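You operate a simulated robot arm through the tools that you are given. There is no shell and no other tool.

Carry out the task below with a simulated robot arm. There is one attempt and no reset: what you move stays moved.

## Task
Squeeze the wet board dry on the roller tester, both ends at 22 N.
Fine: shut both latches first; set both pressure screws, then crank the table right through; no track on the board.

The check looks at the end state, three seconds after you hand in, the way a careful person would. Anything else that was tipped, shoved, dropped, spilled or broken makes it a failure.

## Robot
A 7-joint arm with a two-finger parallel gripper, fixed in place. Base frame: the origin is at the foot of the arm, x ahead of it, y to its left, z up. Lengths are in mm, angles in degrees, forces in N, time in s.
With the tool pointing down near the work surface it reaches from about 360 to 760 mm from the base axis. Its first joint turns from -115.0 to 115.0 degrees. Payload 3.91 kg.
The TCP is the grasp point between the finger pads, 30 mm short of the fingertips. In the tool frame z runs along the fingers and y along their closing line. Largest opening 110 mm; finger width 20, thickness 10; the body of the gripper, 48 by 112 mm, starts 55 mm behind the TCP.
Orientation is that of the tool frame in the base frame, as [roll, pitch, yaw] about the fixed x, y, z axes, in that order (R = Rz(yaw) Ry(pitch) Rx(roll)). With the fingers straight down and closing along the base's y, the tool's x points along the base's -x, its y along +y and its z along -z.

## Interface
- The arm moves only by the tool drive_tool. Its argument "targets" is a list of rows, each an object of numbers (a shift or turn left out is 0, a gripper value left out holds the last): "wx", "wy", "wz": the turn, a rotation vector about the base's x, y, z in rad; "x", "y", "z": the shift along the base's x, y, z in mm; "gripper": the finger opening in mm, from 0 to 110. In form: [{"wx": .., "wy": .., "wz": .., "x": .., "y": .., "z": .., "gripper": ..}, ...]. A call has 1 to 20 rows; each row shifts and turns the commanded pose from where the row before left it. Each row takes 0.2 s and may step no farther than 50 mm and 8.6 degrees from the row before; otherwise, or with a gripper value out of range, the whole call is refused. Where a pose cannot be reached the arm comes as near as it can. A force on the tool above 90 N (or 10 N above the force at the start of the call, whichever is more), or a blocked arm, ends the call early, and 0.2 s more pass. The fingers move at their own pace (about 108 mm/s each) and stop on an object; they squeeze with about 38 N. The grip force told is the motor's: it shows also when the fingers shut on nothing. Time passes only in rows, and 0.2 s behind the last, so rows that do not move let the fingers close. It gives the time, the measured TCP pose, the force on the tool (base axes), the opening and the grip force at its end, in the units of the frame above (readings bear some noise), with the torque about the TCP (base axes, N m) and any sound that the robot's microphone picked up, and new pictures: "pictures" is both (left out), scene, wrist or none.
- Cameras (640 x 400 px; columns grow to the right, rows downward): "scene" is fixed at [50.2, 650, 1459.8]; the picture's right is [-0.50, -0.86, 0.00], its down [-0.66, 0.39, -0.64] and it looks along [0.55, -0.32, -0.77] (base axes); focal length 214 px, centre (320, 200). "wrist" rides on the gripper at [72, 17, -103] in the tool frame; the picture's right is [-0.23, 0.97, 0.00], its down [-0.76, -0.18, -0.62] and it looks along [-0.61, -0.14, 0.78] (tool axes); focal length 222 px, centre (320, 200). There is no depth. A picture from a camera that has moved, and an enlarged one, comes with that camera's place and axes in the base frame and with its lens.
- raise_lower(by): slides the trunk up (or, below 0, down) by that many mm; the arm rides with it, the base frame stays. It gives what a move gives, with no picture.
- zoom(camera, box): a new picture of the part [left, top, right, bottom] of that camera's present view, enlarged. The clock stands still meanwhile.
- job_done(): hands the job in; it is judged then, once.

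Places have to be worked out from the pictures, the camera data and where the tool is seen. Open the gripper and draw the arm clear of the work before you hand the job in, unless the task says otherwise.

The tools are called after "Emit:" by a JSON object that holds its "api" and its "payload". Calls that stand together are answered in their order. drive_tool: Moves the arm, as the interface text tells. Its arguments: {"type":"object","properties":{"targets":{"type":"array"},"pictures":{"type":"string","enum":["both","scene","wrist","none"]}},"required":["targets"]} The other tools are called the same way: raise_lower (by) slides the trunk up or down; zoom (camera, box) takes an enlarged picture of a part of a camera's view; job_done () hands the job in.

At the start:

```text
t: 0.0
tool_pos: [438.1, 196.0, 1351.0]
tool_rot: [179.9, 0.0, 180.0]
contact_force: [-0.6, -0.2, -0.2]
wrist_torque: [0.04, 0.02, -0.05]
finger_gap: 110.1
finger_force: 0.1
trunk travel left (down, up): [-800.0, 190.0]
```

scene: 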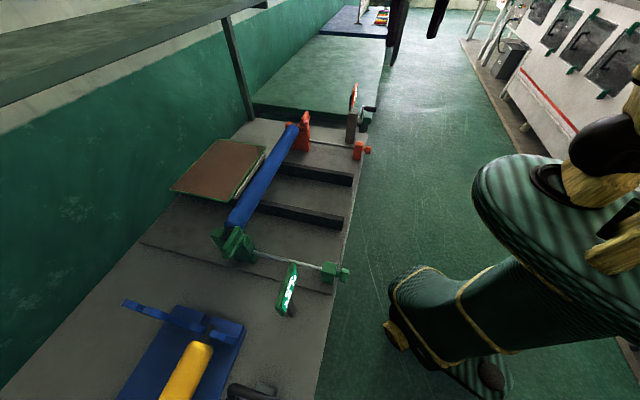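
wrist: 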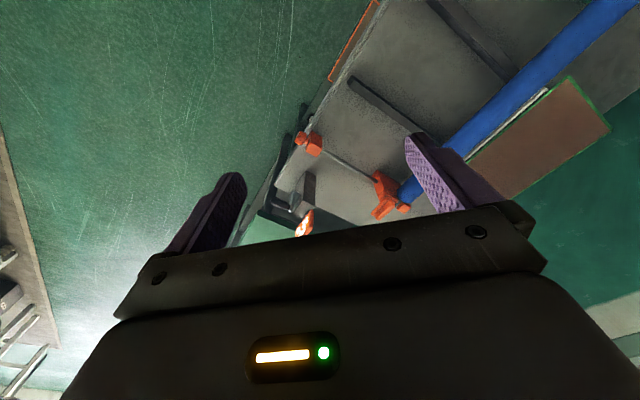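

I'll start by looking more closely at the machine from the scene camera and the wrist camera before moving anything.

Emit:
{"api": "zoom", "payload": {"camera": "scene", "box": [160, 70, 400, 220]}}

Emit:
{"api": "zoom", "payload": {"camera": "scene", "box": [160, 180, 400, 330]}}

Emit:
{"api": "zoom", "payload": {"camera": "scene", "box": [80, 250, 320, 400]}}

Emit:
{"api": "zoom", "payload": {"camera": "wrist", "box": [240, 90, 480, 240]}}

```text
2.67 times, centred on (280, 145) of scene
camera zoom: at [50.2, 650.0, 1459.8], right [-0.5, -0.86, 0.0], down [-0.66, 0.39, -0.64], along [0.55, -0.32, -0.77], focal length 572 px, centre (427, 347)
```

zoom: 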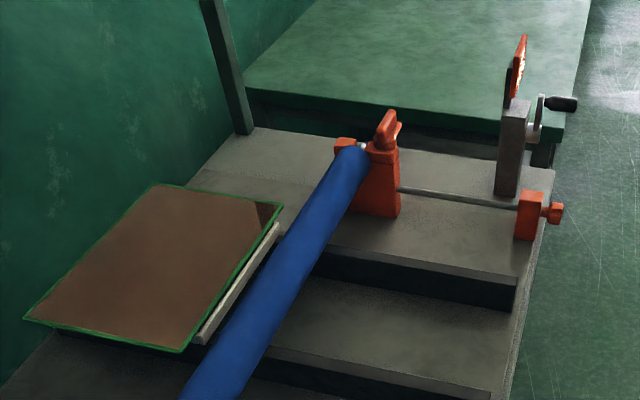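

```text
2.67 times, centred on (280, 255) of scene
camera zoom: at [50.2, 650.0, 1459.8], right [-0.5, -0.86, 0.0], down [-0.66, 0.39, -0.64], along [0.55, -0.32, -0.77], focal length 572 px, centre (427, 53)
```

zoom: 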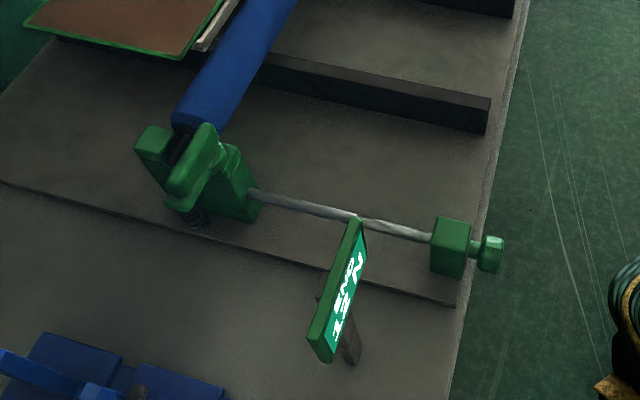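

```text
2.67 times, centred on (200, 325) of scene
camera zoom: at [50.2, 650.0, 1459.8], right [-0.5, -0.86, 0.0], down [-0.66, 0.39, -0.64], along [0.55, -0.32, -0.77], focal length 572 px, centre (640, -133)
```

zoom: 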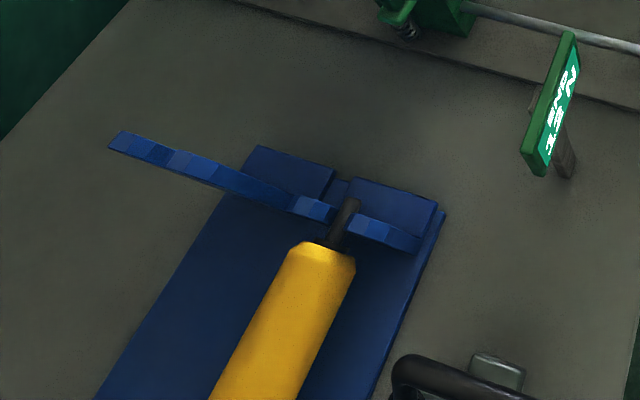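

```text
2.67 times, centred on (360, 165) of wrist
camera zoom: at [365.2, 211.6, 1454.4], right [0.23, 0.97, 0.0], down [0.76, -0.18, 0.62], along [0.61, -0.14, -0.78], focal length 592 px, centre (213, 293)
```

zoom: 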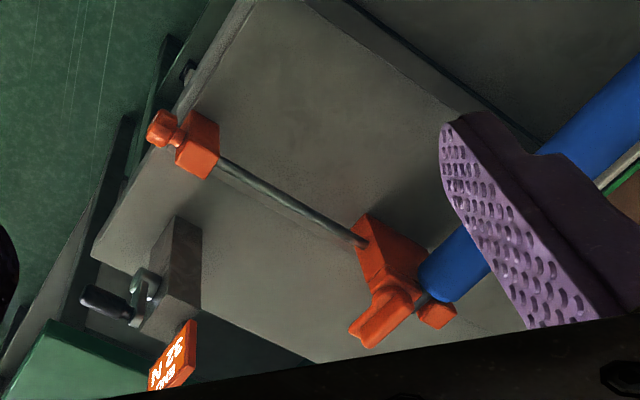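

The stereo between the two views puts the orange knob near (581,114,912) and the crank handle near (698,28,1011). I'll read the two signs and the crank closely next.

Emit:
{"api": "zoom", "payload": {"camera": "scene", "box": [270, 255, 318, 325]}}

Emit:
{"api": "zoom", "payload": {"camera": "scene", "box": [330, 75, 394, 165]}}

Emit:
{"api": "zoom", "payload": {"camera": "scene", "box": [275, 100, 323, 160]}}

Emit:
{"api": "zoom", "payload": {"camera": "wrist", "box": [260, 180, 340, 240]}}

Emit:
{"api": "zoom", "payload": {"camera": "scene", "box": [200, 210, 280, 270]}}

```text
5.71 times, centred on (294, 290) of scene
camera zoom: at [50.2, 650.0, 1459.8], right [-0.5, -0.86, 0.0], down [-0.66, 0.39, -0.64], along [0.55, -0.32, -0.77], focal length 1226 px, centre (469, -314)
```

zoom: 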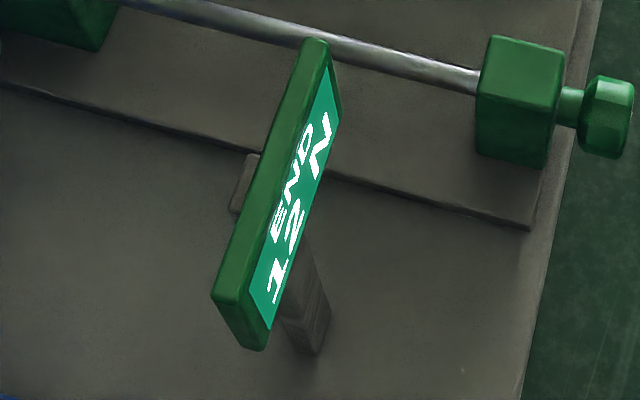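

```text
4.44 times, centred on (362, 120) of scene
camera zoom: at [50.2, 650.0, 1459.8], right [-0.5, -0.86, 0.0], down [-0.66, 0.39, -0.64], along [0.55, -0.32, -0.77], focal length 953 px, centre (133, 556)
```

zoom: 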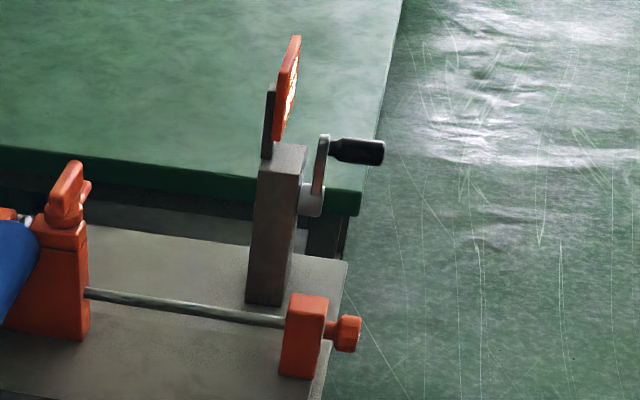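

```text
6.67 times, centred on (299, 130) of scene
camera zoom: at [50.2, 650.0, 1459.8], right [-0.5, -0.86, 0.0], down [-0.66, 0.39, -0.64], along [0.55, -0.32, -0.77], focal length 1430 px, centre (460, 667)
```

zoom: 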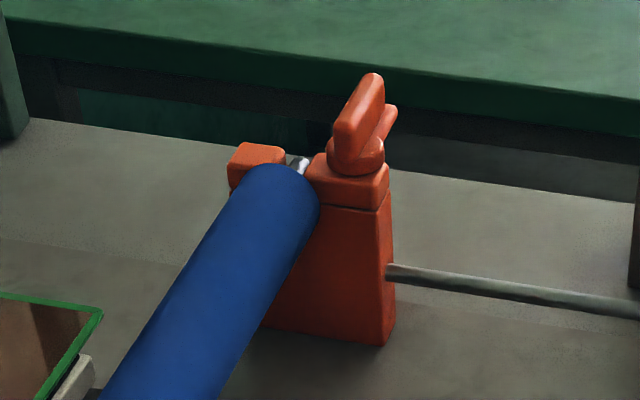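

```text
6.67 times, centred on (300, 210) of wrist
camera zoom: at [365.2, 211.6, 1454.4], right [0.23, 0.97, 0.0], down [0.76, -0.18, 0.62], along [0.61, -0.14, -0.78], focal length 1481 px, centre (453, 133)
```

zoom: 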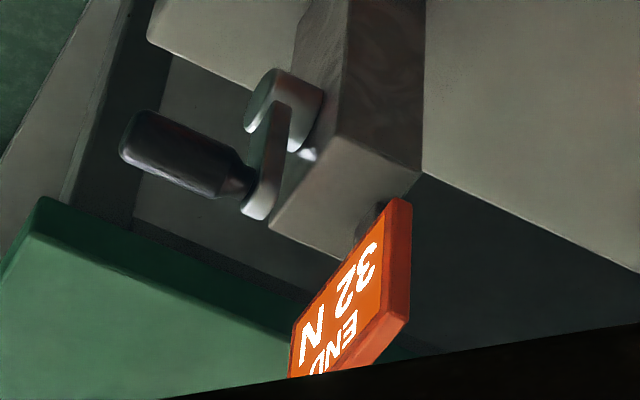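

```text
6.67 times, centred on (240, 240) of scene
camera zoom: at [50.2, 650.0, 1459.8], right [-0.5, -0.86, 0.0], down [-0.66, 0.39, -0.64], along [0.55, -0.32, -0.77], focal length 1430 px, centre (853, -67)
```

zoom: 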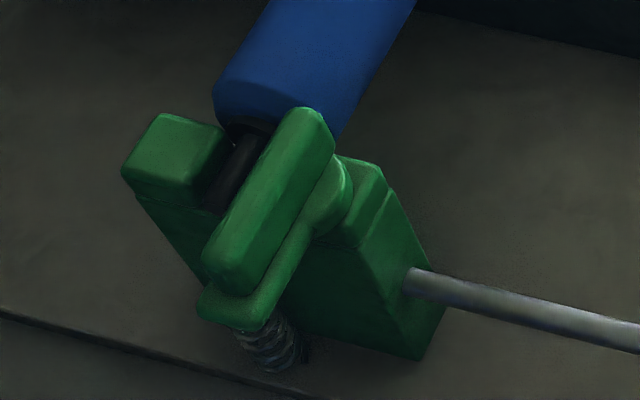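

The displays read END 12 N for green and END 32 N for orange. Both latch levers point outward along the roller axis, so they are open. I'll yaw the tool 45° so the wrist camera faces the machine squarely and look again.

Emit:
{"api": "drive_tool", "payload": {"targets": [{"wz": 0.131, "x": -12, "y": 12}, {"wz": 0.131, "x": -12, "y": 12}, {"wz": 0.131, "x": -12, "y": 12}, {"wz": 0.131, "x": -12, "y": 12}, {"wz": 0.131, "x": -13, "y": 12}, {"wz": 0.1304, "x": -13, "y": 12}, {}]}}

```text
t: 1.6
tool_pos: [363.5, 266.9, 1351.4]
tool_rot: [-179.9, 0.1, -134.9]
contact_force: [-0.7, -0.3, 0.0]
wrist_torque: [-0.02, -0.03, 0.01]
finger_gap: 109.7
finger_force: 0.1
trunk travel left (down, up): [-800.0, 190.0]
camera wrist: at [300.3, 227.7, 1454.6], right [-0.53, 0.85, 0.0], down [0.66, 0.41, 0.62], along [0.53, 0.33, -0.78], focal length 222 px, centre (320, 200)
```

scene: 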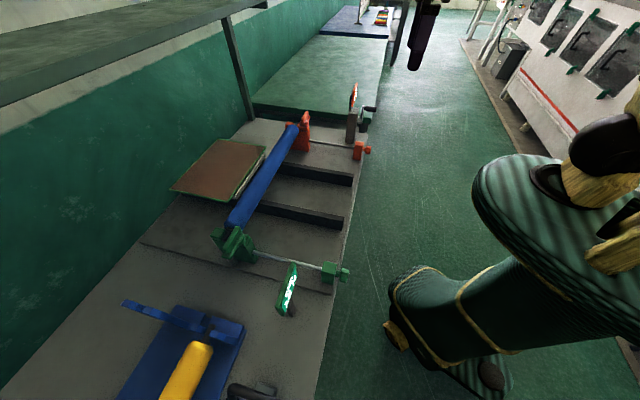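
wrist: 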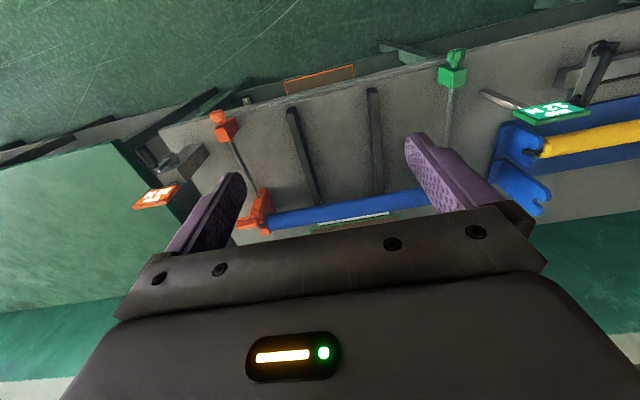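

The wrist view is upside down, with the near side at the top, but it shows the whole machine. I'll zoom into its main parts, including the orange-edged plate at the bench front.

Emit:
{"api": "zoom", "payload": {"camera": "wrist", "box": [260, 50, 380, 125]}}

Emit:
{"api": "zoom", "payload": {"camera": "wrist", "box": [130, 90, 290, 240]}}

Emit:
{"api": "zoom", "payload": {"camera": "wrist", "box": [420, 40, 620, 220]}}

Emit:
{"api": "zoom", "payload": {"camera": "wrist", "box": [250, 170, 430, 250]}}

```text
5.33 times, centred on (320, 88) of wrist
camera zoom: at [300.3, 227.7, 1454.6], right [-0.53, 0.85, 0.0], down [0.66, 0.41, 0.62], along [0.53, 0.33, -0.78], focal length 1185 px, centre (320, 800)
```

zoom: 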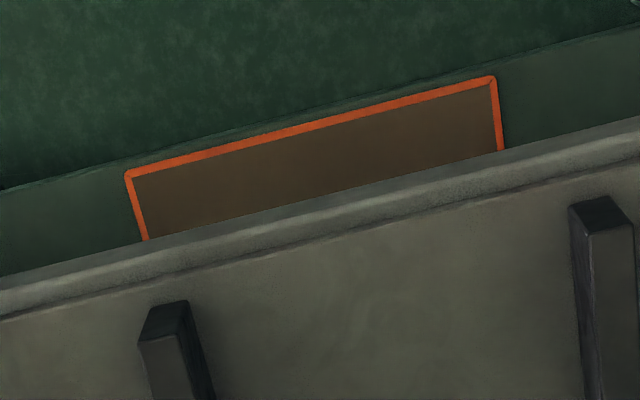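

```text
2.67 times, centred on (210, 165) of wrist
camera zoom: at [300.3, 227.7, 1454.6], right [-0.53, 0.85, 0.0], down [0.66, 0.41, 0.62], along [0.53, 0.33, -0.78], focal length 592 px, centre (613, 293)
```

zoom: 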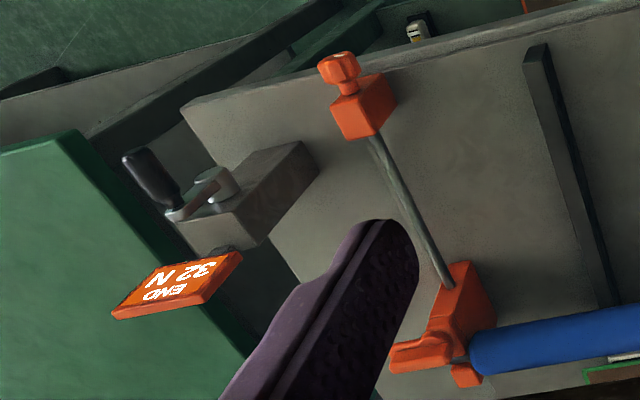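

```text
2.22 times, centred on (520, 130) of wrist
camera zoom: at [300.3, 227.7, 1454.6], right [-0.53, 0.85, 0.0], down [0.66, 0.41, 0.62], along [0.53, 0.33, -0.78], focal length 494 px, centre (-124, 356)
```

zoom: 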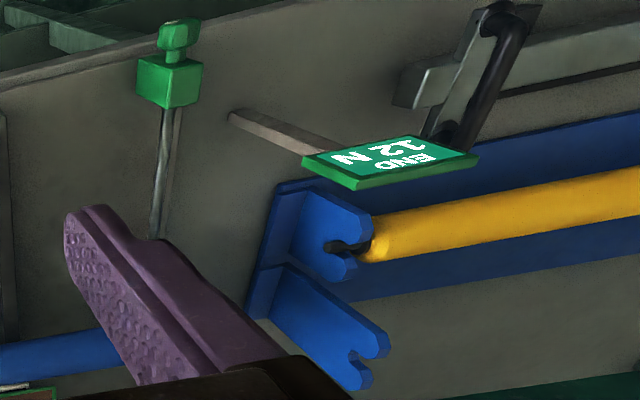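

```text
3.56 times, centred on (340, 210) of wrist
camera zoom: at [300.3, 227.7, 1454.6], right [-0.53, 0.85, 0.0], down [0.66, 0.41, 0.62], along [0.53, 0.33, -0.78], focal length 790 px, centre (249, 164)
```

zoom: 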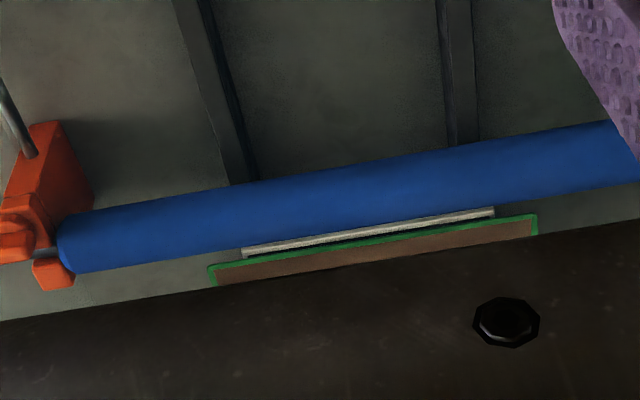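

The near side has rails and the table with the green-edged board sits beyond the roller. There is also something orange-edged below the bench front. I'll turn the wrist 180° so the camera will later sit above a horizontal tool, and to learn whether the wrist has that range.

Emit:
{"api": "drive_tool", "payload": {"targets": [{"wz": -0.148}, {"wz": -0.148}, {"wz": -0.148}, {"wz": -0.148}, {"wz": -0.148}, {"wz": -0.148}, {"wz": -0.148}, {"wz": -0.148}, {"wz": -0.148}, {"wz": -0.148}, {"wz": -0.148}, {"wz": -0.148}, {"wz": -0.148}, {"wz": -0.148}, {"wz": -0.148}, {"wz": -0.148}, {"wz": -0.148}, {"wz": -0.148}, {"wz": -0.148}, {"wz": -0.148}]}}

```text
t: 5.8
tool_pos: [364.1, 266.8, 1349.8]
tool_rot: [-180.0, 0.0, 55.3]
contact_force: [0.0, -0.2, 0.2]
wrist_torque: [0.03, -0.02, 0.0]
finger_gap: 109.9
finger_force: 0.1
trunk travel left (down, up): [-800.0, 190.0]
camera wrist: at [418.6, 316.6, 1454.4], right [0.67, -0.74, 0.0], down [-0.58, -0.53, 0.62], along [-0.46, -0.42, -0.78], focal length 222 px, centre (320, 200)
```

scene: 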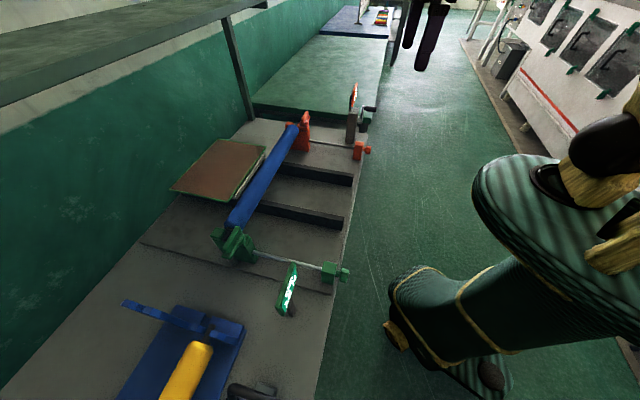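
wrist: 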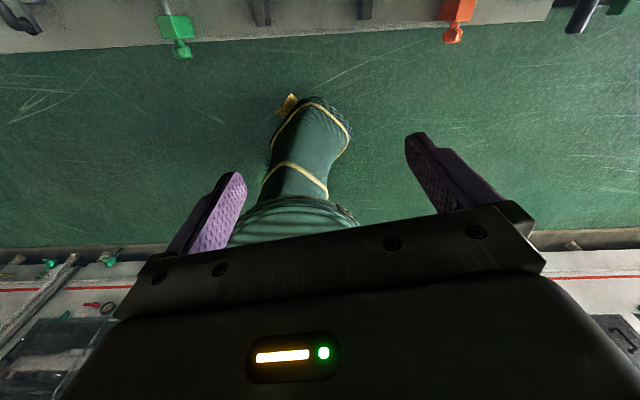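

The wrist turned fully without trouble. Now I'll finish the yaw to 45° and pitch the tool up to horizontal, pointing at the machine with the camera on top.

Emit:
{"api": "drive_tool", "payload": {"targets": [{"wz": -0.09}, {"wz": -0.09}, {"wx": 0.10097, "wy": -0.10097}, {"wx": 0.10097, "wy": -0.10097}, {"wx": 0.10097, "wy": -0.10097}, {"wx": 0.10097, "wy": -0.10097}, {"wx": 0.10097, "wy": -0.10097}, {"wx": 0.10097, "wy": -0.10097}, {"wx": 0.10097, "wy": -0.10097}, {"wx": 0.10097, "wy": -0.10097}, {"wx": 0.10097, "wy": -0.10097}, {"wx": 0.10097, "wy": -0.10097}, {"wx": 0.10097, "wy": -0.10097}, {}]}}

```text
t: 8.8
tool_pos: [392.5, 280.1, 1362.8]
tool_rot: [-178.1, -86.7, 43.7]
contact_force: [1.1, -0.3, 0.1]
wrist_torque: [-0.03, -0.02, -0.01]
finger_gap: 110.4
finger_force: 0.1
out of reach, approached as far as the arm can: row 5, 6, 13
trunk travel left (down, up): [-800.0, 190.0]
camera wrist: at [335.5, 197.5, 1442.2], right [0.69, -0.69, -0.23], down [-0.59, -0.35, -0.72], along [0.42, 0.63, -0.65], focal length 222 px, centre (320, 200)
```

scene: 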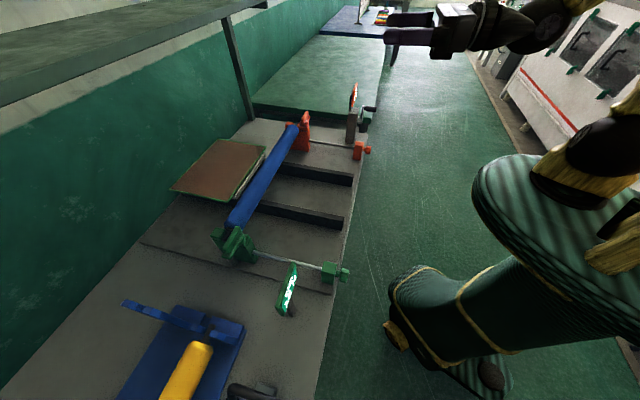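
wrist: 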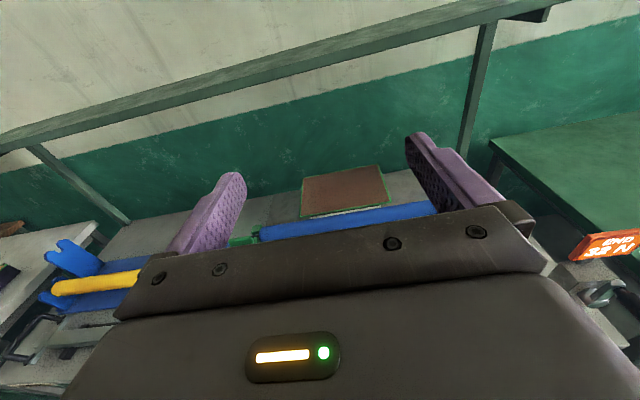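

The horizontal pose is reachable, though it's close to the inner limit at this radius. I'll lower the trunk 300 mm, which keeps the tool above the bench and between the knobs, so I can look at the machine from nearer.

Emit:
{"api": "raise_lower", "payload": {"by": -300}}

Emit:
{"api": "drive_tool", "payload": {"targets": [{}]}}

```text
t: 11.8
tool_pos: [393.5, 279.2, 1064.4]
tool_rot: [-178.2, -86.5, 43.9]
contact_force: [-0.3, -0.7, 0.9]
wrist_torque: [0.01, 0.0, 0.01]
finger_gap: 110.1
finger_force: 0.1
trunk travel left (down, up): [-500.0, 490.0]
```

```text
t: 12.2
tool_pos: [393.0, 280.0, 1063.9]
tool_rot: [-178.2, -86.6, 43.8]
contact_force: [0.5, 0.2, 0.4]
wrist_torque: [-0.02, -0.02, 0.03]
finger_gap: 109.9
finger_force: 0.0
trunk travel left (down, up): [-500.0, 490.0]
camera wrist: at [335.8, 197.5, 1142.2], right [0.69, -0.69, -0.23], down [-0.6, -0.35, -0.72], along [0.42, 0.63, -0.65], focal length 222 px, centre (320, 200)
```

scene: 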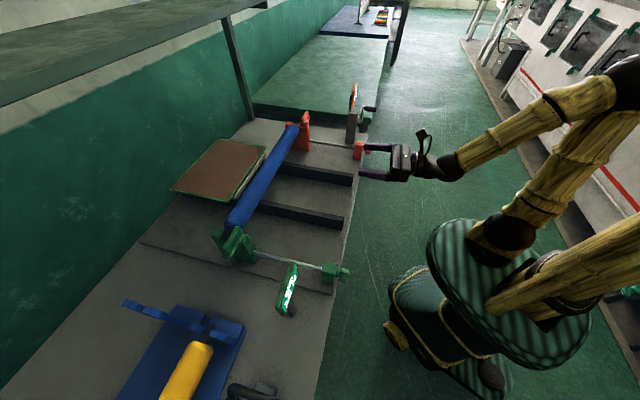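
wrist: 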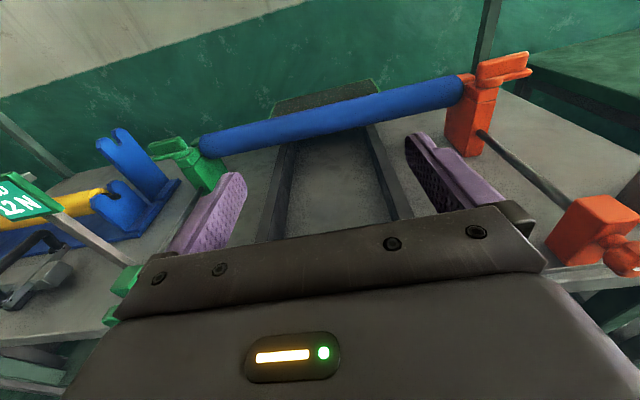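

I now have a good front view. I'll zoom in on both latches, the roller surface and the green side.

Emit:
{"api": "zoom", "payload": {"camera": "wrist", "box": [430, 40, 550, 160]}}

Emit:
{"api": "zoom", "payload": {"camera": "wrist", "box": [80, 110, 260, 240]}}

Emit:
{"api": "zoom", "payload": {"camera": "wrist", "box": [190, 60, 480, 230]}}

Emit:
{"api": "zoom", "payload": {"camera": "wrist", "box": [0, 150, 150, 330]}}

```text
3.33 times, centred on (490, 100) of wrist
camera zoom: at [335.8, 197.5, 1142.2], right [0.69, -0.69, -0.23], down [-0.6, -0.35, -0.72], along [0.42, 0.63, -0.65], focal length 740 px, centre (-247, 533)
```

zoom: 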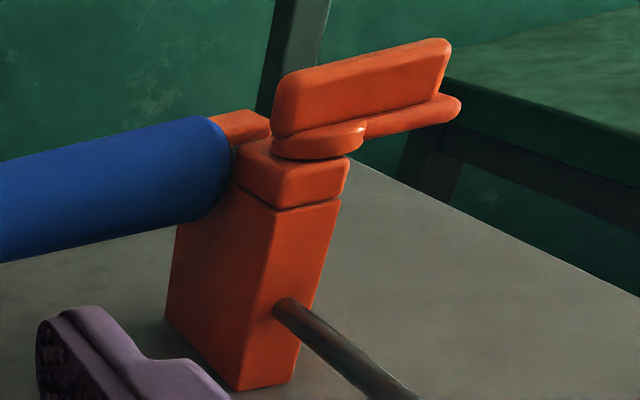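

```text
3.08 times, centred on (170, 175) of wrist
camera zoom: at [335.8, 197.5, 1142.2], right [0.69, -0.69, -0.23], down [-0.6, -0.35, -0.72], along [0.42, 0.63, -0.65], focal length 684 px, centre (782, 277)
```

zoom: 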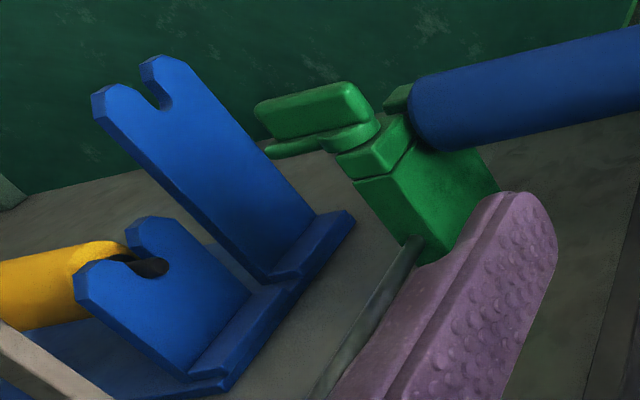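

```text
2.21 times, centred on (335, 145) of wrist
camera zoom: at [335.8, 197.5, 1142.2], right [0.69, -0.69, -0.23], down [-0.6, -0.35, -0.72], along [0.42, 0.63, -0.65], focal length 490 px, centre (287, 321)
```

zoom: 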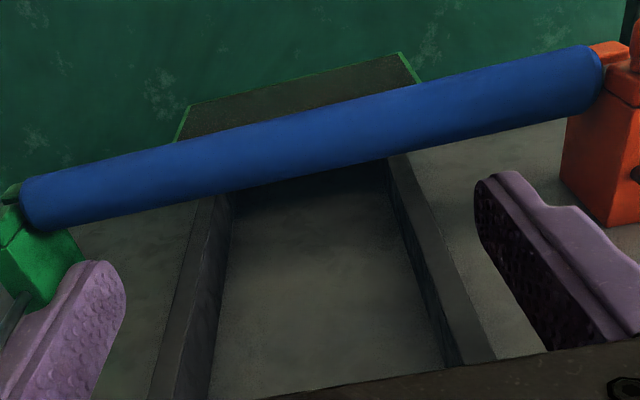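

```text
2.22 times, centred on (75, 240) of wrist
camera zoom: at [335.8, 197.5, 1142.2], right [0.69, -0.69, -0.23], down [-0.6, -0.35, -0.72], along [0.42, 0.63, -0.65], focal length 494 px, centre (864, 111)
```

zoom: 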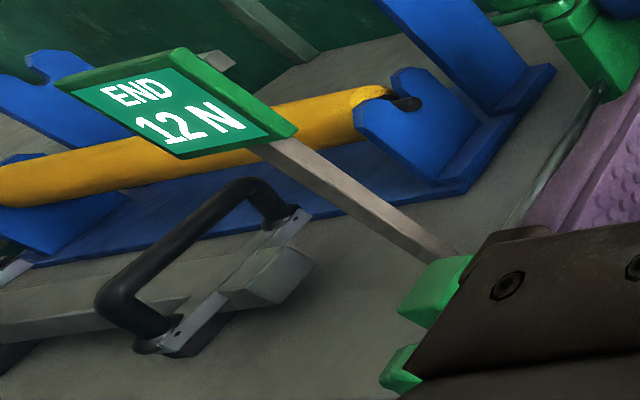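

Stereo puts the latch pivots at about (383,688,985) for green and (777,298,985) for orange. Each has an upright fin pointing outward, which has to swing 90° across the slot. I'll tilt the tool to 45° down, close the fingers, and stage above the near side of the green latch, clear of the green sign (top about z 1082).

Emit:
{"api": "drive_tool", "payload": {"targets": [{"wx": -0.0926, "wy": 0.0926, "z": 15, "gripper": 0}, {"wx": -0.0926, "wy": 0.0926, "z": 15}, {"wx": -0.0926, "wy": 0.0926, "z": 15}, {"wx": -0.0926, "wy": 0.0926, "z": 15}, {"wx": -0.0926, "wy": 0.0926, "z": 15}, {"wx": -0.0926, "wy": 0.0926, "z": 15}, {}]}}

```text
t: 13.8
tool_pos: [391.7, 280.7, 1154.9]
tool_rot: [-179.4, -41.5, 45.0]
contact_force: [-0.2, -0.2, 0.5]
wrist_torque: [0.02, -0.04, 0.04]
finger_gap: 0.0
finger_force: 37.8
trunk travel left (down, up): [-500.0, 490.0]
camera wrist: at [395.3, 257.6, 1279.4], right [0.57, -0.81, -0.16], down [-0.82, -0.57, -0.04], along [-0.06, 0.15, -0.99], focal length 222 px, centre (320, 200)
```

scene: 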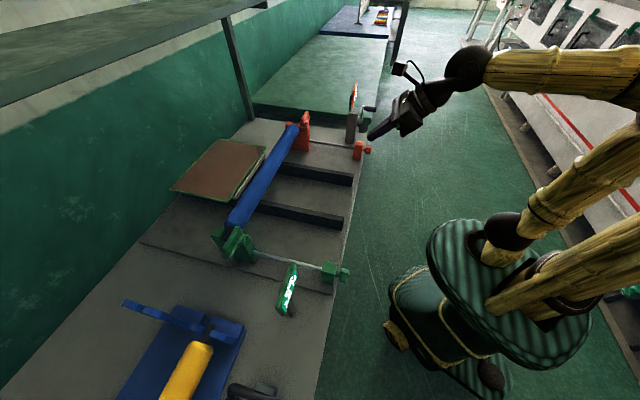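
wrist: 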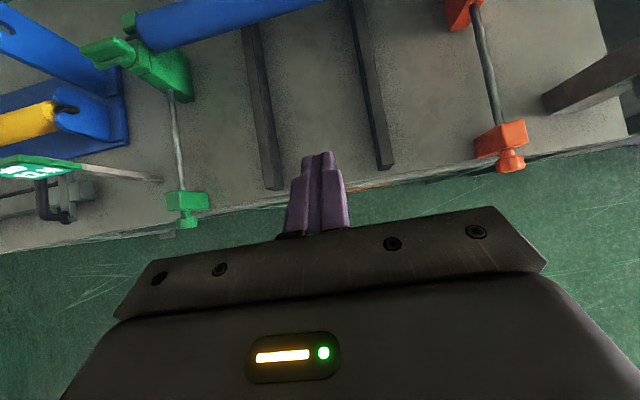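

The tool is now about 48° below horizontal with the fingers shut. I'll move over to the green latch and stop about 100 mm short of it and above.

Emit:
{"api": "drive_tool", "payload": {"targets": [{"x": -12, "y": 35.3, "z": -3}, {"x": -12, "y": 35.3, "z": -3}, {"x": -12, "y": 35.3, "z": -3}, {"x": -12, "y": 35.3, "z": -3}, {"x": -12, "y": 35.3, "z": -3}, {"x": -12, "y": 35.3, "z": -3}, {"x": -12, "y": 35.3, "z": -3}, {"x": -12, "y": 35.3, "z": -3}, {"x": -12, "y": 35.3, "z": -3}, {"x": -12, "y": 35.3, "z": -3}, {}]}}

```text
t: 16.2
tool_pos: [351.9, 449.8, 1098.8]
tool_rot: [-178.9, -41.9, 45.5]
contact_force: [0.3, -0.4, -0.9]
wrist_torque: [0.0, 0.01, 0.01]
finger_gap: 0.0
finger_force: 38.4
out of reach, approached as far as the arm can: row 5, 6, 7, 8, 9, 10
trunk travel left (down, up): [-500.0, 490.0]
camera wrist: at [355.9, 425.9, 1223.7], right [0.58, -0.79, -0.17], down [-0.81, -0.59, -0.04], along [-0.07, 0.16, -0.99], focal length 222 px, centre (320, 200)
```

scene: 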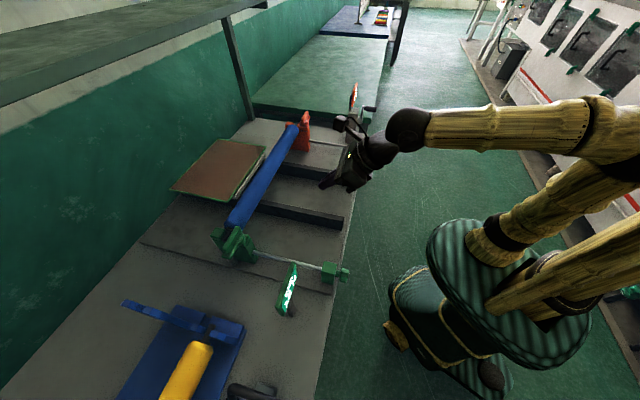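
wrist: 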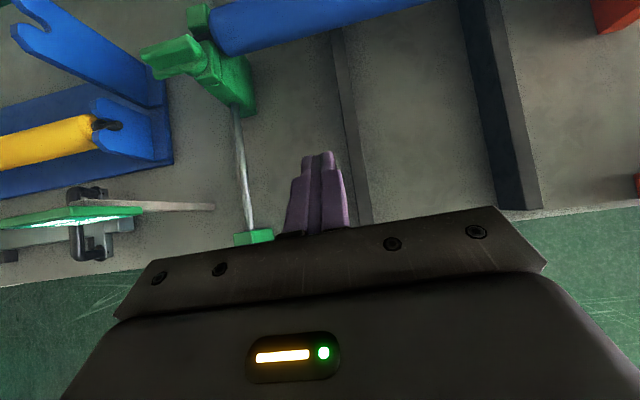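

It stopped from row 5 on, at the wrist limit rather than the reach limit, because I flipped the wrist the wrong way for this side. I'll roll the tool 180° back about its own axis to the neutral wrist setting, which puts the camera below and behind.

Emit:
{"api": "drive_tool", "payload": {"targets": [{"wx": -0.0694, "wy": -0.0694, "wz": 0.1108}, {"wx": -0.0694, "wy": -0.0694, "wz": 0.1108}, {"wx": -0.0694, "wy": -0.0694, "wz": 0.1108}, {"wx": -0.0694, "wy": -0.0694, "wz": 0.1108}, {"wx": -0.0694, "wy": -0.0694, "wz": 0.1108}, {"wx": -0.0694, "wy": -0.0694, "wz": 0.1108}, {"wx": -0.0694, "wy": -0.0694, "wz": 0.1108}, {"wx": -0.0694, "wy": -0.0694, "wz": 0.1108}, {"wx": -0.0694, "wy": -0.0694, "wz": 0.1108}, {"wx": -0.0694, "wy": -0.0694, "wz": 0.1108}, {"wx": -0.0694, "wy": -0.0694, "wz": 0.1108}, {"wx": -0.0694, "wy": -0.0694, "wz": 0.1108}, {"wx": -0.0694, "wy": -0.0694, "wz": 0.1108}, {"wx": -0.0694, "wy": -0.0694, "wz": 0.1108}, {"wx": -0.0694, "wy": -0.0694, "wz": 0.1108}, {"wx": -0.0694, "wy": -0.0694, "wz": 0.1108}, {"wx": -0.0694, "wy": -0.0694, "wz": 0.1108}, {"wx": -0.0694, "wy": -0.0694, "wz": 0.1108}, {"wx": -0.0694, "wy": -0.0694, "wz": 0.1108}, {"wx": -0.0694, "wy": -0.0694, "wz": 0.1108}]}}

```text
t: 20.4
tool_pos: [351.5, 449.6, 1098.9]
tool_rot: [171.6, 40.6, -148.5]
contact_force: [-0.3, 0.1, 0.0]
wrist_torque: [0.02, -0.03, 0.0]
finger_gap: 0.0
finger_force: 37.0
trunk travel left (down, up): [-500.0, 490.0]
camera wrist: at [245.7, 385.5, 1130.9], right [-0.43, 0.86, 0.26], down [0.3, -0.13, 0.94], along [0.85, 0.49, -0.21], focal length 222 px, centre (320, 200)
```

scene: 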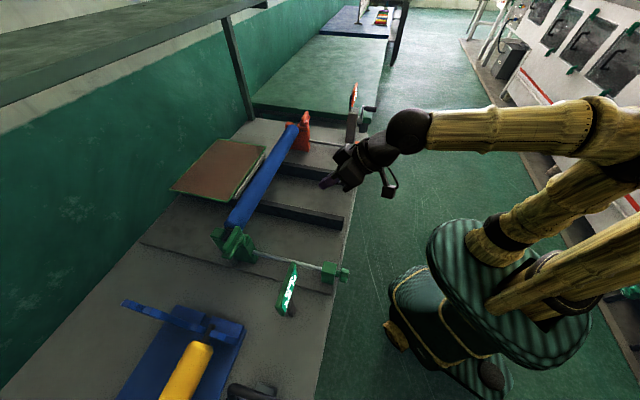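
wrist: 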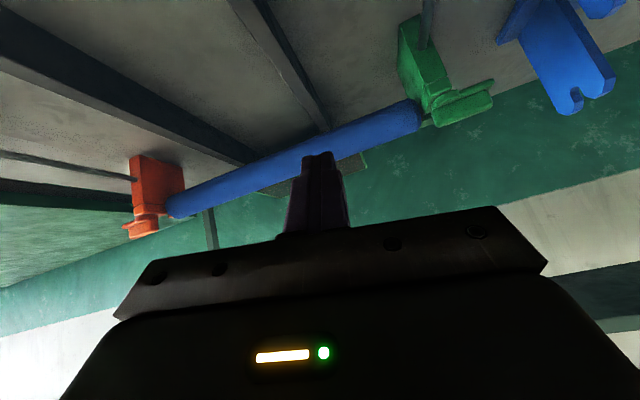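

The roll worked and the view is clear of limits. I'll finish the roll and carry on to the staging point near the green latch.

Emit:
{"api": "drive_tool", "payload": {"targets": [{"wx": -0.0425, "wy": -0.0425, "wz": 0.068}, {"wx": -0.0425, "wy": -0.0425, "wz": 0.068}, {"x": -13.3, "y": 30.7, "z": 2}, {"x": -13.3, "y": 30.7, "z": 2}, {"x": -13.3, "y": 30.7, "z": 2}, {"x": -13.3, "y": 30.7, "z": 2}, {"x": -13.3, "y": 30.7, "z": 2}, {"x": -13.3, "y": 30.7, "z": 2}, {}]}}

```text
t: 22.4
tool_pos: [245.8, 541.0, 1117.1]
tool_rot: [-179.5, 41.6, -134.9]
contact_force: [0.1, 0.4, 1.0]
wrist_torque: [0.03, -0.02, 0.04]
finger_gap: 0.0
finger_force: 38.1
out of reach, approached as far as the arm can: row 5, 6, 7, 8
trunk travel left (down, up): [-500.0, 490.0]
camera wrist: at [147.8, 466.6, 1146.1], right [-0.57, 0.81, 0.14], down [0.23, -0.01, 0.97], along [0.79, 0.58, -0.18], focal length 222 px, centre (320, 200)
```

scene: 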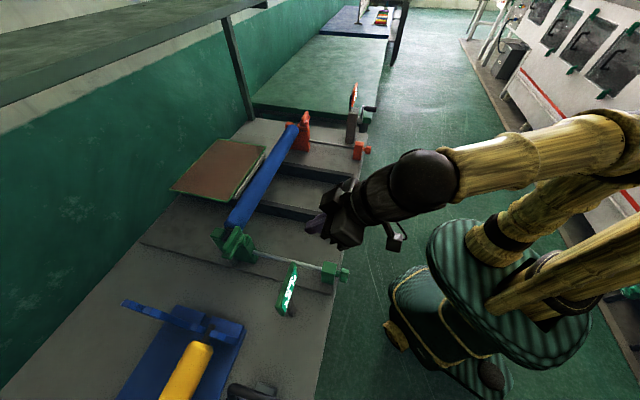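
wrist: 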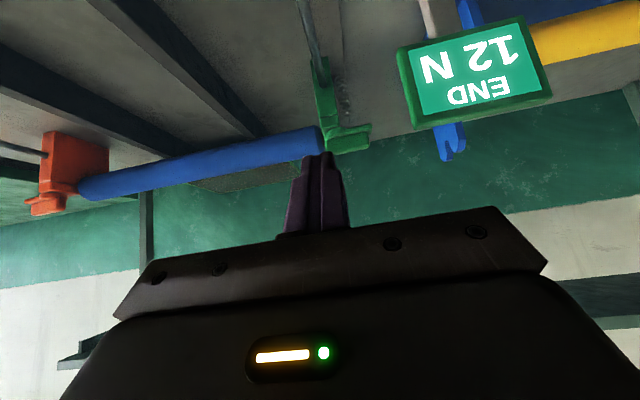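

The reach stops at a radius of only about 594, so some joint is being held. I'll look at the arm's posture to understand what limits it.

Emit:
{"api": "zoom", "payload": {"camera": "scene", "box": [300, 80, 640, 400]}}

```text
1.25 times, centred on (470, 240) of scene
camera zoom: at [50.2, 650.0, 1459.8], right [-0.5, -0.86, 0.0], down [-0.66, 0.39, -0.64], along [0.55, -0.32, -0.77], focal length 268 px, centre (132, 150)
```

zoom: 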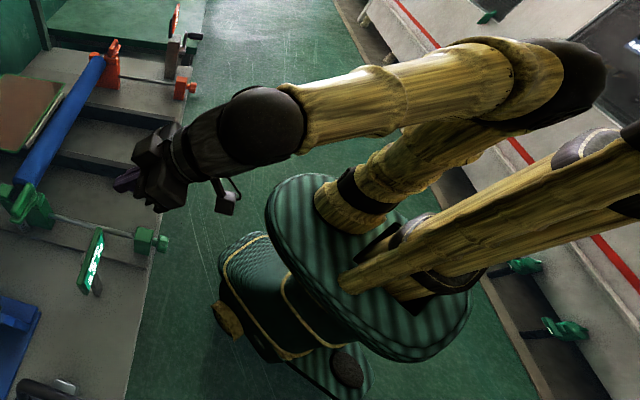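

The shoulder sits about z 850 after the trunk drop, so the arm is working at an awkward height. I'll raise the trunk 200 mm and then try the move outward and down again.

Emit:
{"api": "raise_lower", "payload": {"by": 200}}

Emit:
{"api": "drive_tool", "payload": {"targets": [{"x": 5, "y": 20, "z": -25}, {"x": 5, "y": 20, "z": -25}, {"x": 5, "y": 20, "z": -25}, {"x": 5, "y": 15, "z": -25}, {"x": 5, "y": 15, "z": -25}, {}]}}

```text
t: 24.6
tool_pos: [247.4, 540.8, 1317.0]
tool_rot: [-179.6, 41.5, -134.9]
contact_force: [0.4, -0.4, 1.1]
wrist_torque: [0.02, -0.03, -0.01]
finger_gap: 0.0
finger_force: 37.7
trunk travel left (down, up): [-700.0, 290.0]
```

```text
t: 26.0
tool_pos: [248.7, 520.2, 1220.0]
tool_rot: [-179.5, 41.7, -135.0]
contact_force: [-0.3, 0.0, 0.1]
wrist_torque: [-0.02, 0.0, -0.02]
finger_gap: 0.2
finger_force: 37.6
out of reach, approached as far as the arm can: row 1, 2, 3, 4, 5
trunk travel left (down, up): [-700.0, 290.0]
camera wrist: at [149.4, 446.6, 1249.3], right [-0.57, 0.81, 0.15], down [0.23, -0.01, 0.97], along [0.79, 0.58, -0.18], focal length 222 px, centre (320, 200)
```

scene: 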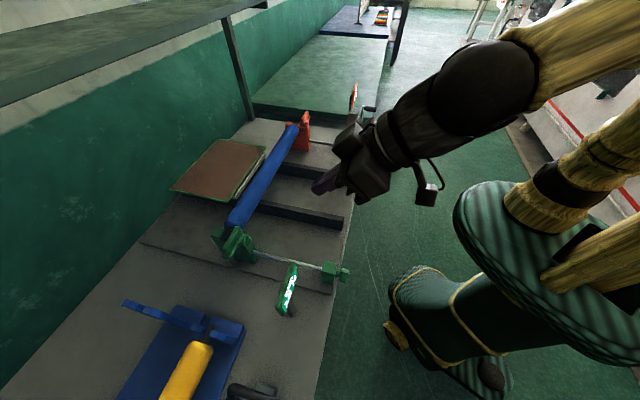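
wrist: 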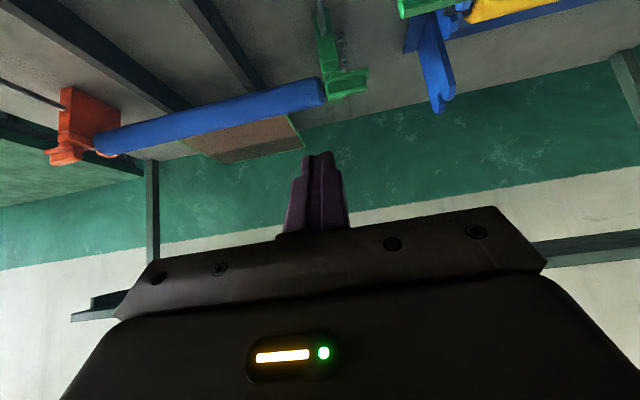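

It's still held even with the trunk up, so the limit depends on orientation. I'll turn the tool's yaw toward the arm's own azimuth (about 65°) and test whether it then extends.

Emit:
{"api": "drive_tool", "payload": {"targets": [{"wz": 0.12}, {"wz": 0.12}, {"wz": 0.12}, {"x": 8, "y": 20, "z": -10}, {"x": 8, "y": 20, "z": -10}, {"x": 8, "y": 20, "z": -10}, {}], "pictures": "scene"}}

```text
t: 27.6
tool_pos: [255.4, 532.7, 1211.3]
tool_rot: [-179.5, 41.5, -114.3]
contact_force: [0.5, -0.3, 0.1]
wrist_torque: [0.02, 0.01, -0.01]
finger_gap: 0.2
finger_force: 37.3
out of reach, approached as far as the arm can: row 4, 5, 6
trunk travel left (down, up): [-700.0, 290.0]
```

scene: 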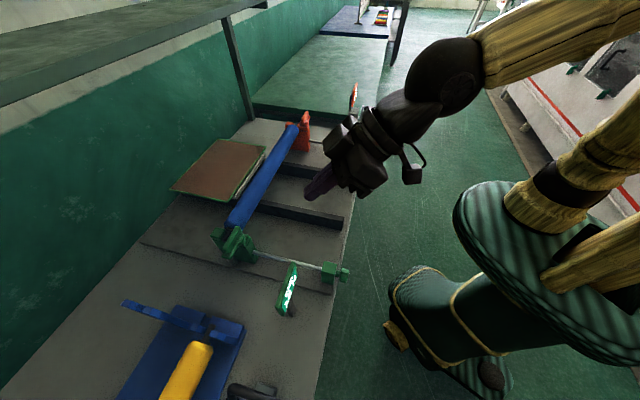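

The limit stays at a radius of about 590 with this tilt. I'll bring the tool upright and test how far it extends pointing straight down.

Emit:
{"api": "drive_tool", "payload": {"targets": [{"wx": -0.132, "wy": 0.0596}, {"wx": -0.132, "wy": 0.0596}, {"wx": -0.132, "wy": 0.0596}, {"wx": -0.132, "wy": 0.0596}, {"wx": -0.132, "wy": 0.0596}, {"x": 12, "y": 27}, {"x": 12, "y": 27}, {"x": 12, "y": 27}, {"x": 12, "y": 27}, {}], "pictures": "scene"}}

```text
t: 29.8
tool_pos: [222.5, 422.8, 1245.1]
tool_rot: [-179.4, 0.2, -114.4]
contact_force: [0.2, 0.1, -0.3]
wrist_torque: [-0.01, -0.03, 0.03]
finger_gap: 0.1
finger_force: 37.5
out of reach, approached as far as the arm can: row 1, 2, 3, 4, 5, 6, 7, 8, 9
trunk travel left (down, up): [-700.0, 290.0]
```

scene: 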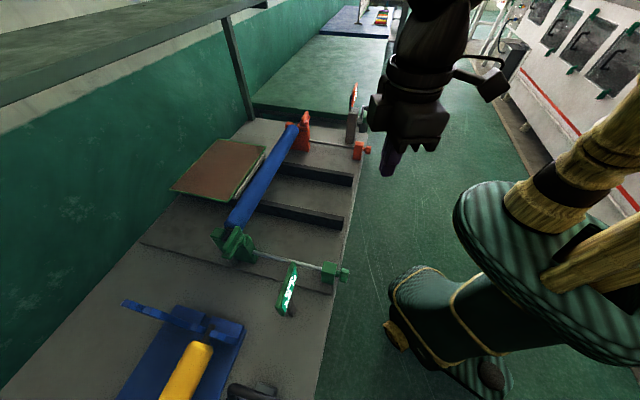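

Pointing down, it stops at radius 478, which looks like a folded-arm limit that changes with height. I'll look at the arm segments visible in the scene before deciding on the trunk height.

Emit:
{"api": "zoom", "payload": {"camera": "scene", "box": [380, 0, 640, 400]}}

```text
1.00 times, centred on (510, 200) of scene (not enlarged: the box is as wide or as high as the picture)
camera zoom: at [50.2, 650.0, 1459.8], right [-0.5, -0.86, 0.0], down [-0.66, 0.39, -0.64], along [0.55, -0.32, -0.77], focal length 214 px, centre (130, 200)
```

zoom: 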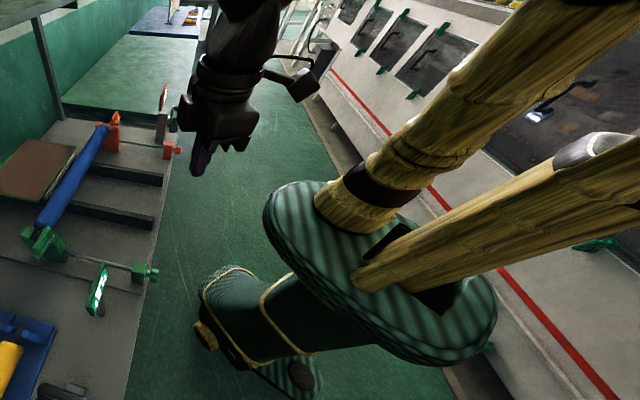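

That enlarged view shows past the normal picture edge. I'll try boxes farther out to see the whole arm.

Emit:
{"api": "zoom", "payload": {"camera": "scene", "box": [639, 0, 640, 400]}}

Emit:
{"api": "zoom", "payload": {"camera": "scene", "box": [0, 0, 640, 1]}}

```text
1.00 times, centred on (640, 200) of scene (not enlarged: the box is as wide or as high as the picture)
camera zoom: at [50.2, 650.0, 1459.8], right [-0.5, -0.86, 0.0], down [-0.66, 0.39, -0.64], along [0.55, -0.32, -0.77], focal length 214 px, centre (0, 200)
```

zoom: 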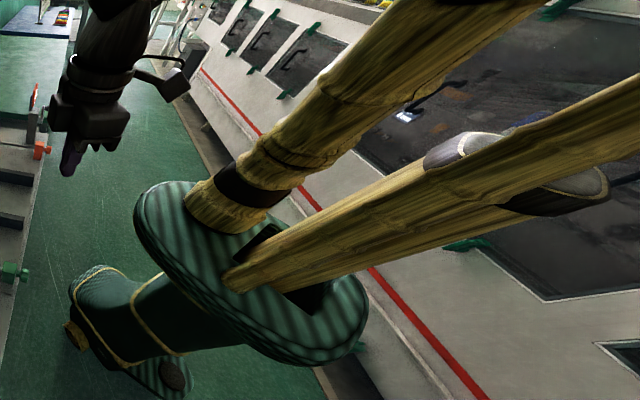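

```text
1.00 times, centred on (320, 0) of scene (not enlarged: the box is as wide or as high as the picture)
camera zoom: at [50.2, 650.0, 1459.8], right [-0.5, -0.86, 0.0], down [-0.66, 0.39, -0.64], along [0.55, -0.32, -0.77], focal length 214 px, centre (320, 400)
```

zoom: 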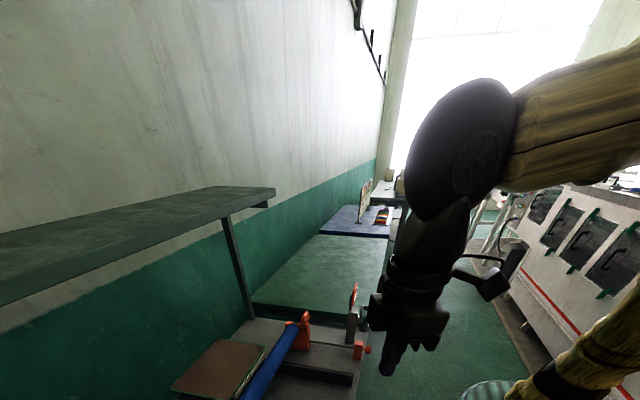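

The beam through the disc is the trunk mast and the other is the arm. I'll look at the upper right corner to see the elbow.

Emit:
{"api": "zoom", "payload": {"camera": "scene", "box": [400, 0, 640, 1]}}

Emit:
{"api": "zoom", "payload": {"camera": "scene", "box": [639, 0, 640, 1]}}

Emit:
{"api": "zoom", "payload": {"camera": "scene", "box": [0, 0, 640, 400]}}

```text
2.67 times, centred on (520, 0) of scene
camera zoom: at [50.2, 650.0, 1459.8], right [-0.5, -0.86, 0.0], down [-0.66, 0.39, -0.64], along [0.55, -0.32, -0.77], focal length 572 px, centre (-213, 732)
```

zoom: 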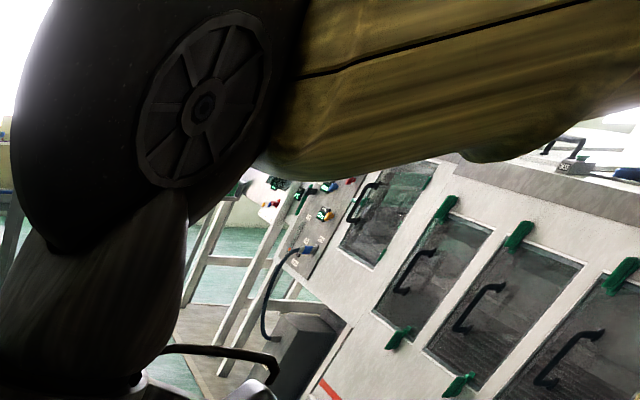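

```text
16.00 times, centred on (640, 0) of scene
camera zoom: at [50.2, 650.0, 1459.8], right [-0.5, -0.86, 0.0], down [-0.66, 0.39, -0.64], along [0.55, -0.32, -0.77], focal length 3432 px, centre (-4792, 3392)
```

zoom: 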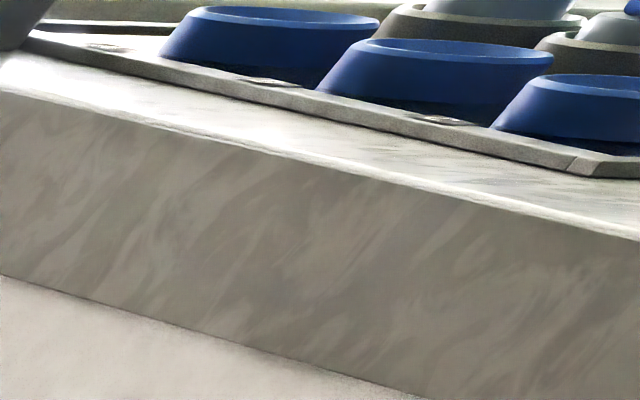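

```text
1.00 times, centred on (320, 200) of scene (not enlarged: the box is as wide or as high as the picture)
camera zoom: at [50.2, 650.0, 1459.8], right [-0.5, -0.86, 0.0], down [-0.66, 0.39, -0.64], along [0.55, -0.32, -0.77], focal length 214 px, centre (320, 200)
```

zoom: 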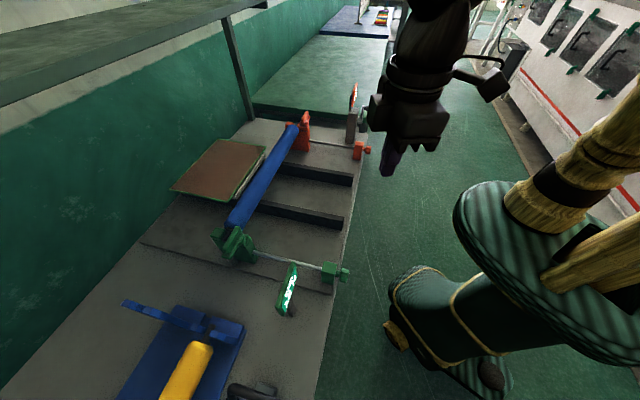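

The upper arm has stayed vertical in every pose, so it may just be that the wrist can't go farther out at this height. I'll test by dropping straight down here, over the open floor in front of the bench, with the tool vertical.

Emit:
{"api": "drive_tool", "payload": {"targets": [{"z": -25}, {"z": -25}, {"z": -25}, {"z": -25}, {"z": -25}, {"z": -25}, {}], "pictures": "scene"}}

```text
t: 31.4
tool_pos: [207.7, 383.4, 1115.0]
tool_rot: [-179.5, 0.1, -114.2]
contact_force: [1.1, -0.2, 0.2]
wrist_torque: [0.0, 0.0, 0.01]
finger_gap: 0.0
finger_force: 38.3
out of reach, approached as far as the arm can: row 1, 2, 3, 4, 5, 6
trunk travel left (down, up): [-700.0, 290.0]
```

scene: 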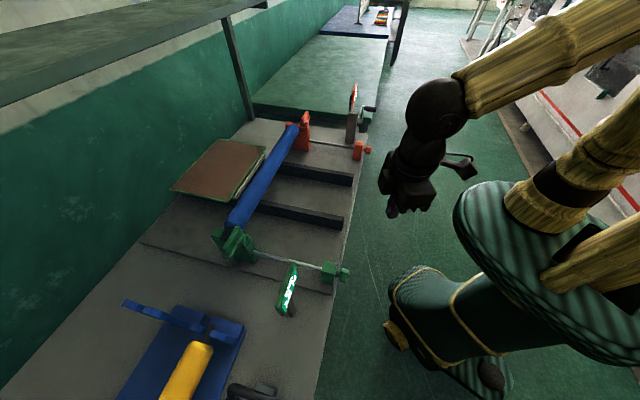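

The wrist stays on a sphere about the top of a vertical upper arm. The shoulder seems stuck in a bad local posture, probably since I folded it in close. I'll sweep along an arc to straight ahead (azimuth 0) with the tool down, then try extending there so the shoulder leans forward.

Emit:
{"api": "drive_tool", "payload": {"targets": [{"x": 36.4, "y": -22, "wz": -0.0977}, {"x": 34.1, "y": -25.6, "wz": -0.0977}, {"x": 31.5, "y": -28.7, "wz": -0.0977}, {"x": 28.5, "y": -31.6, "wz": -0.0977}, {"x": 25.3, "y": -34.3, "wz": -0.0977}, {"x": 21.8, "y": -36.6, "wz": -0.0977}, {"x": 18.1, "y": -38.6, "wz": -0.0977}, {"x": 14.3, "y": -40.1, "wz": -0.0977}, {"x": 10.3, "y": -41.3, "wz": -0.0977}, {"x": 6.2, "y": -42.2, "wz": -0.0977}, {"x": 2.1, "y": -42.5, "wz": -0.0977}, {}, {"x": 25}, {"x": 25}, {"x": 25}, {}]}}

```text
t: 34.8
tool_pos: [423.7, 24.0, 1159.8]
tool_rot: [-179.4, 0.3, -175.9]
contact_force: [0.3, 0.4, -0.2]
wrist_torque: [-0.05, 0.01, -0.03]
finger_gap: 0.1
finger_force: 37.1
out of reach, approached as far as the arm can: row 8, 9, 10, 11, 13, 14, 15
trunk travel left (down, up): [-700.0, 290.0]
camera wrist: at [349.2, 35.5, 1262.7], right [0.16, 0.99, -0.01], down [0.77, -0.12, 0.63], along [0.62, -0.1, -0.78], focal length 222 px, centre (320, 200)
```

scene: 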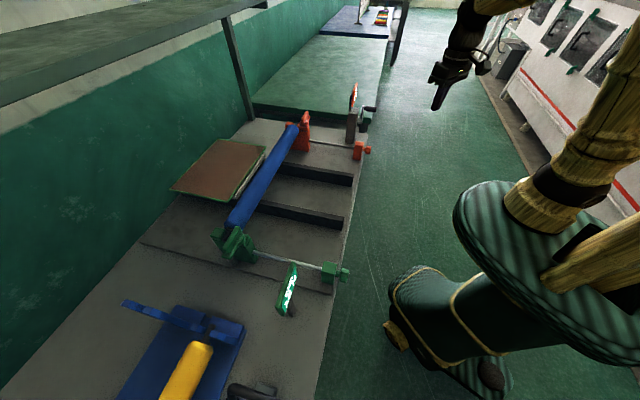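
wrist: 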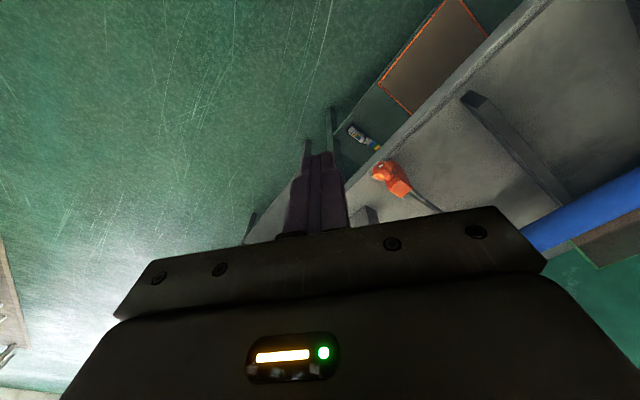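

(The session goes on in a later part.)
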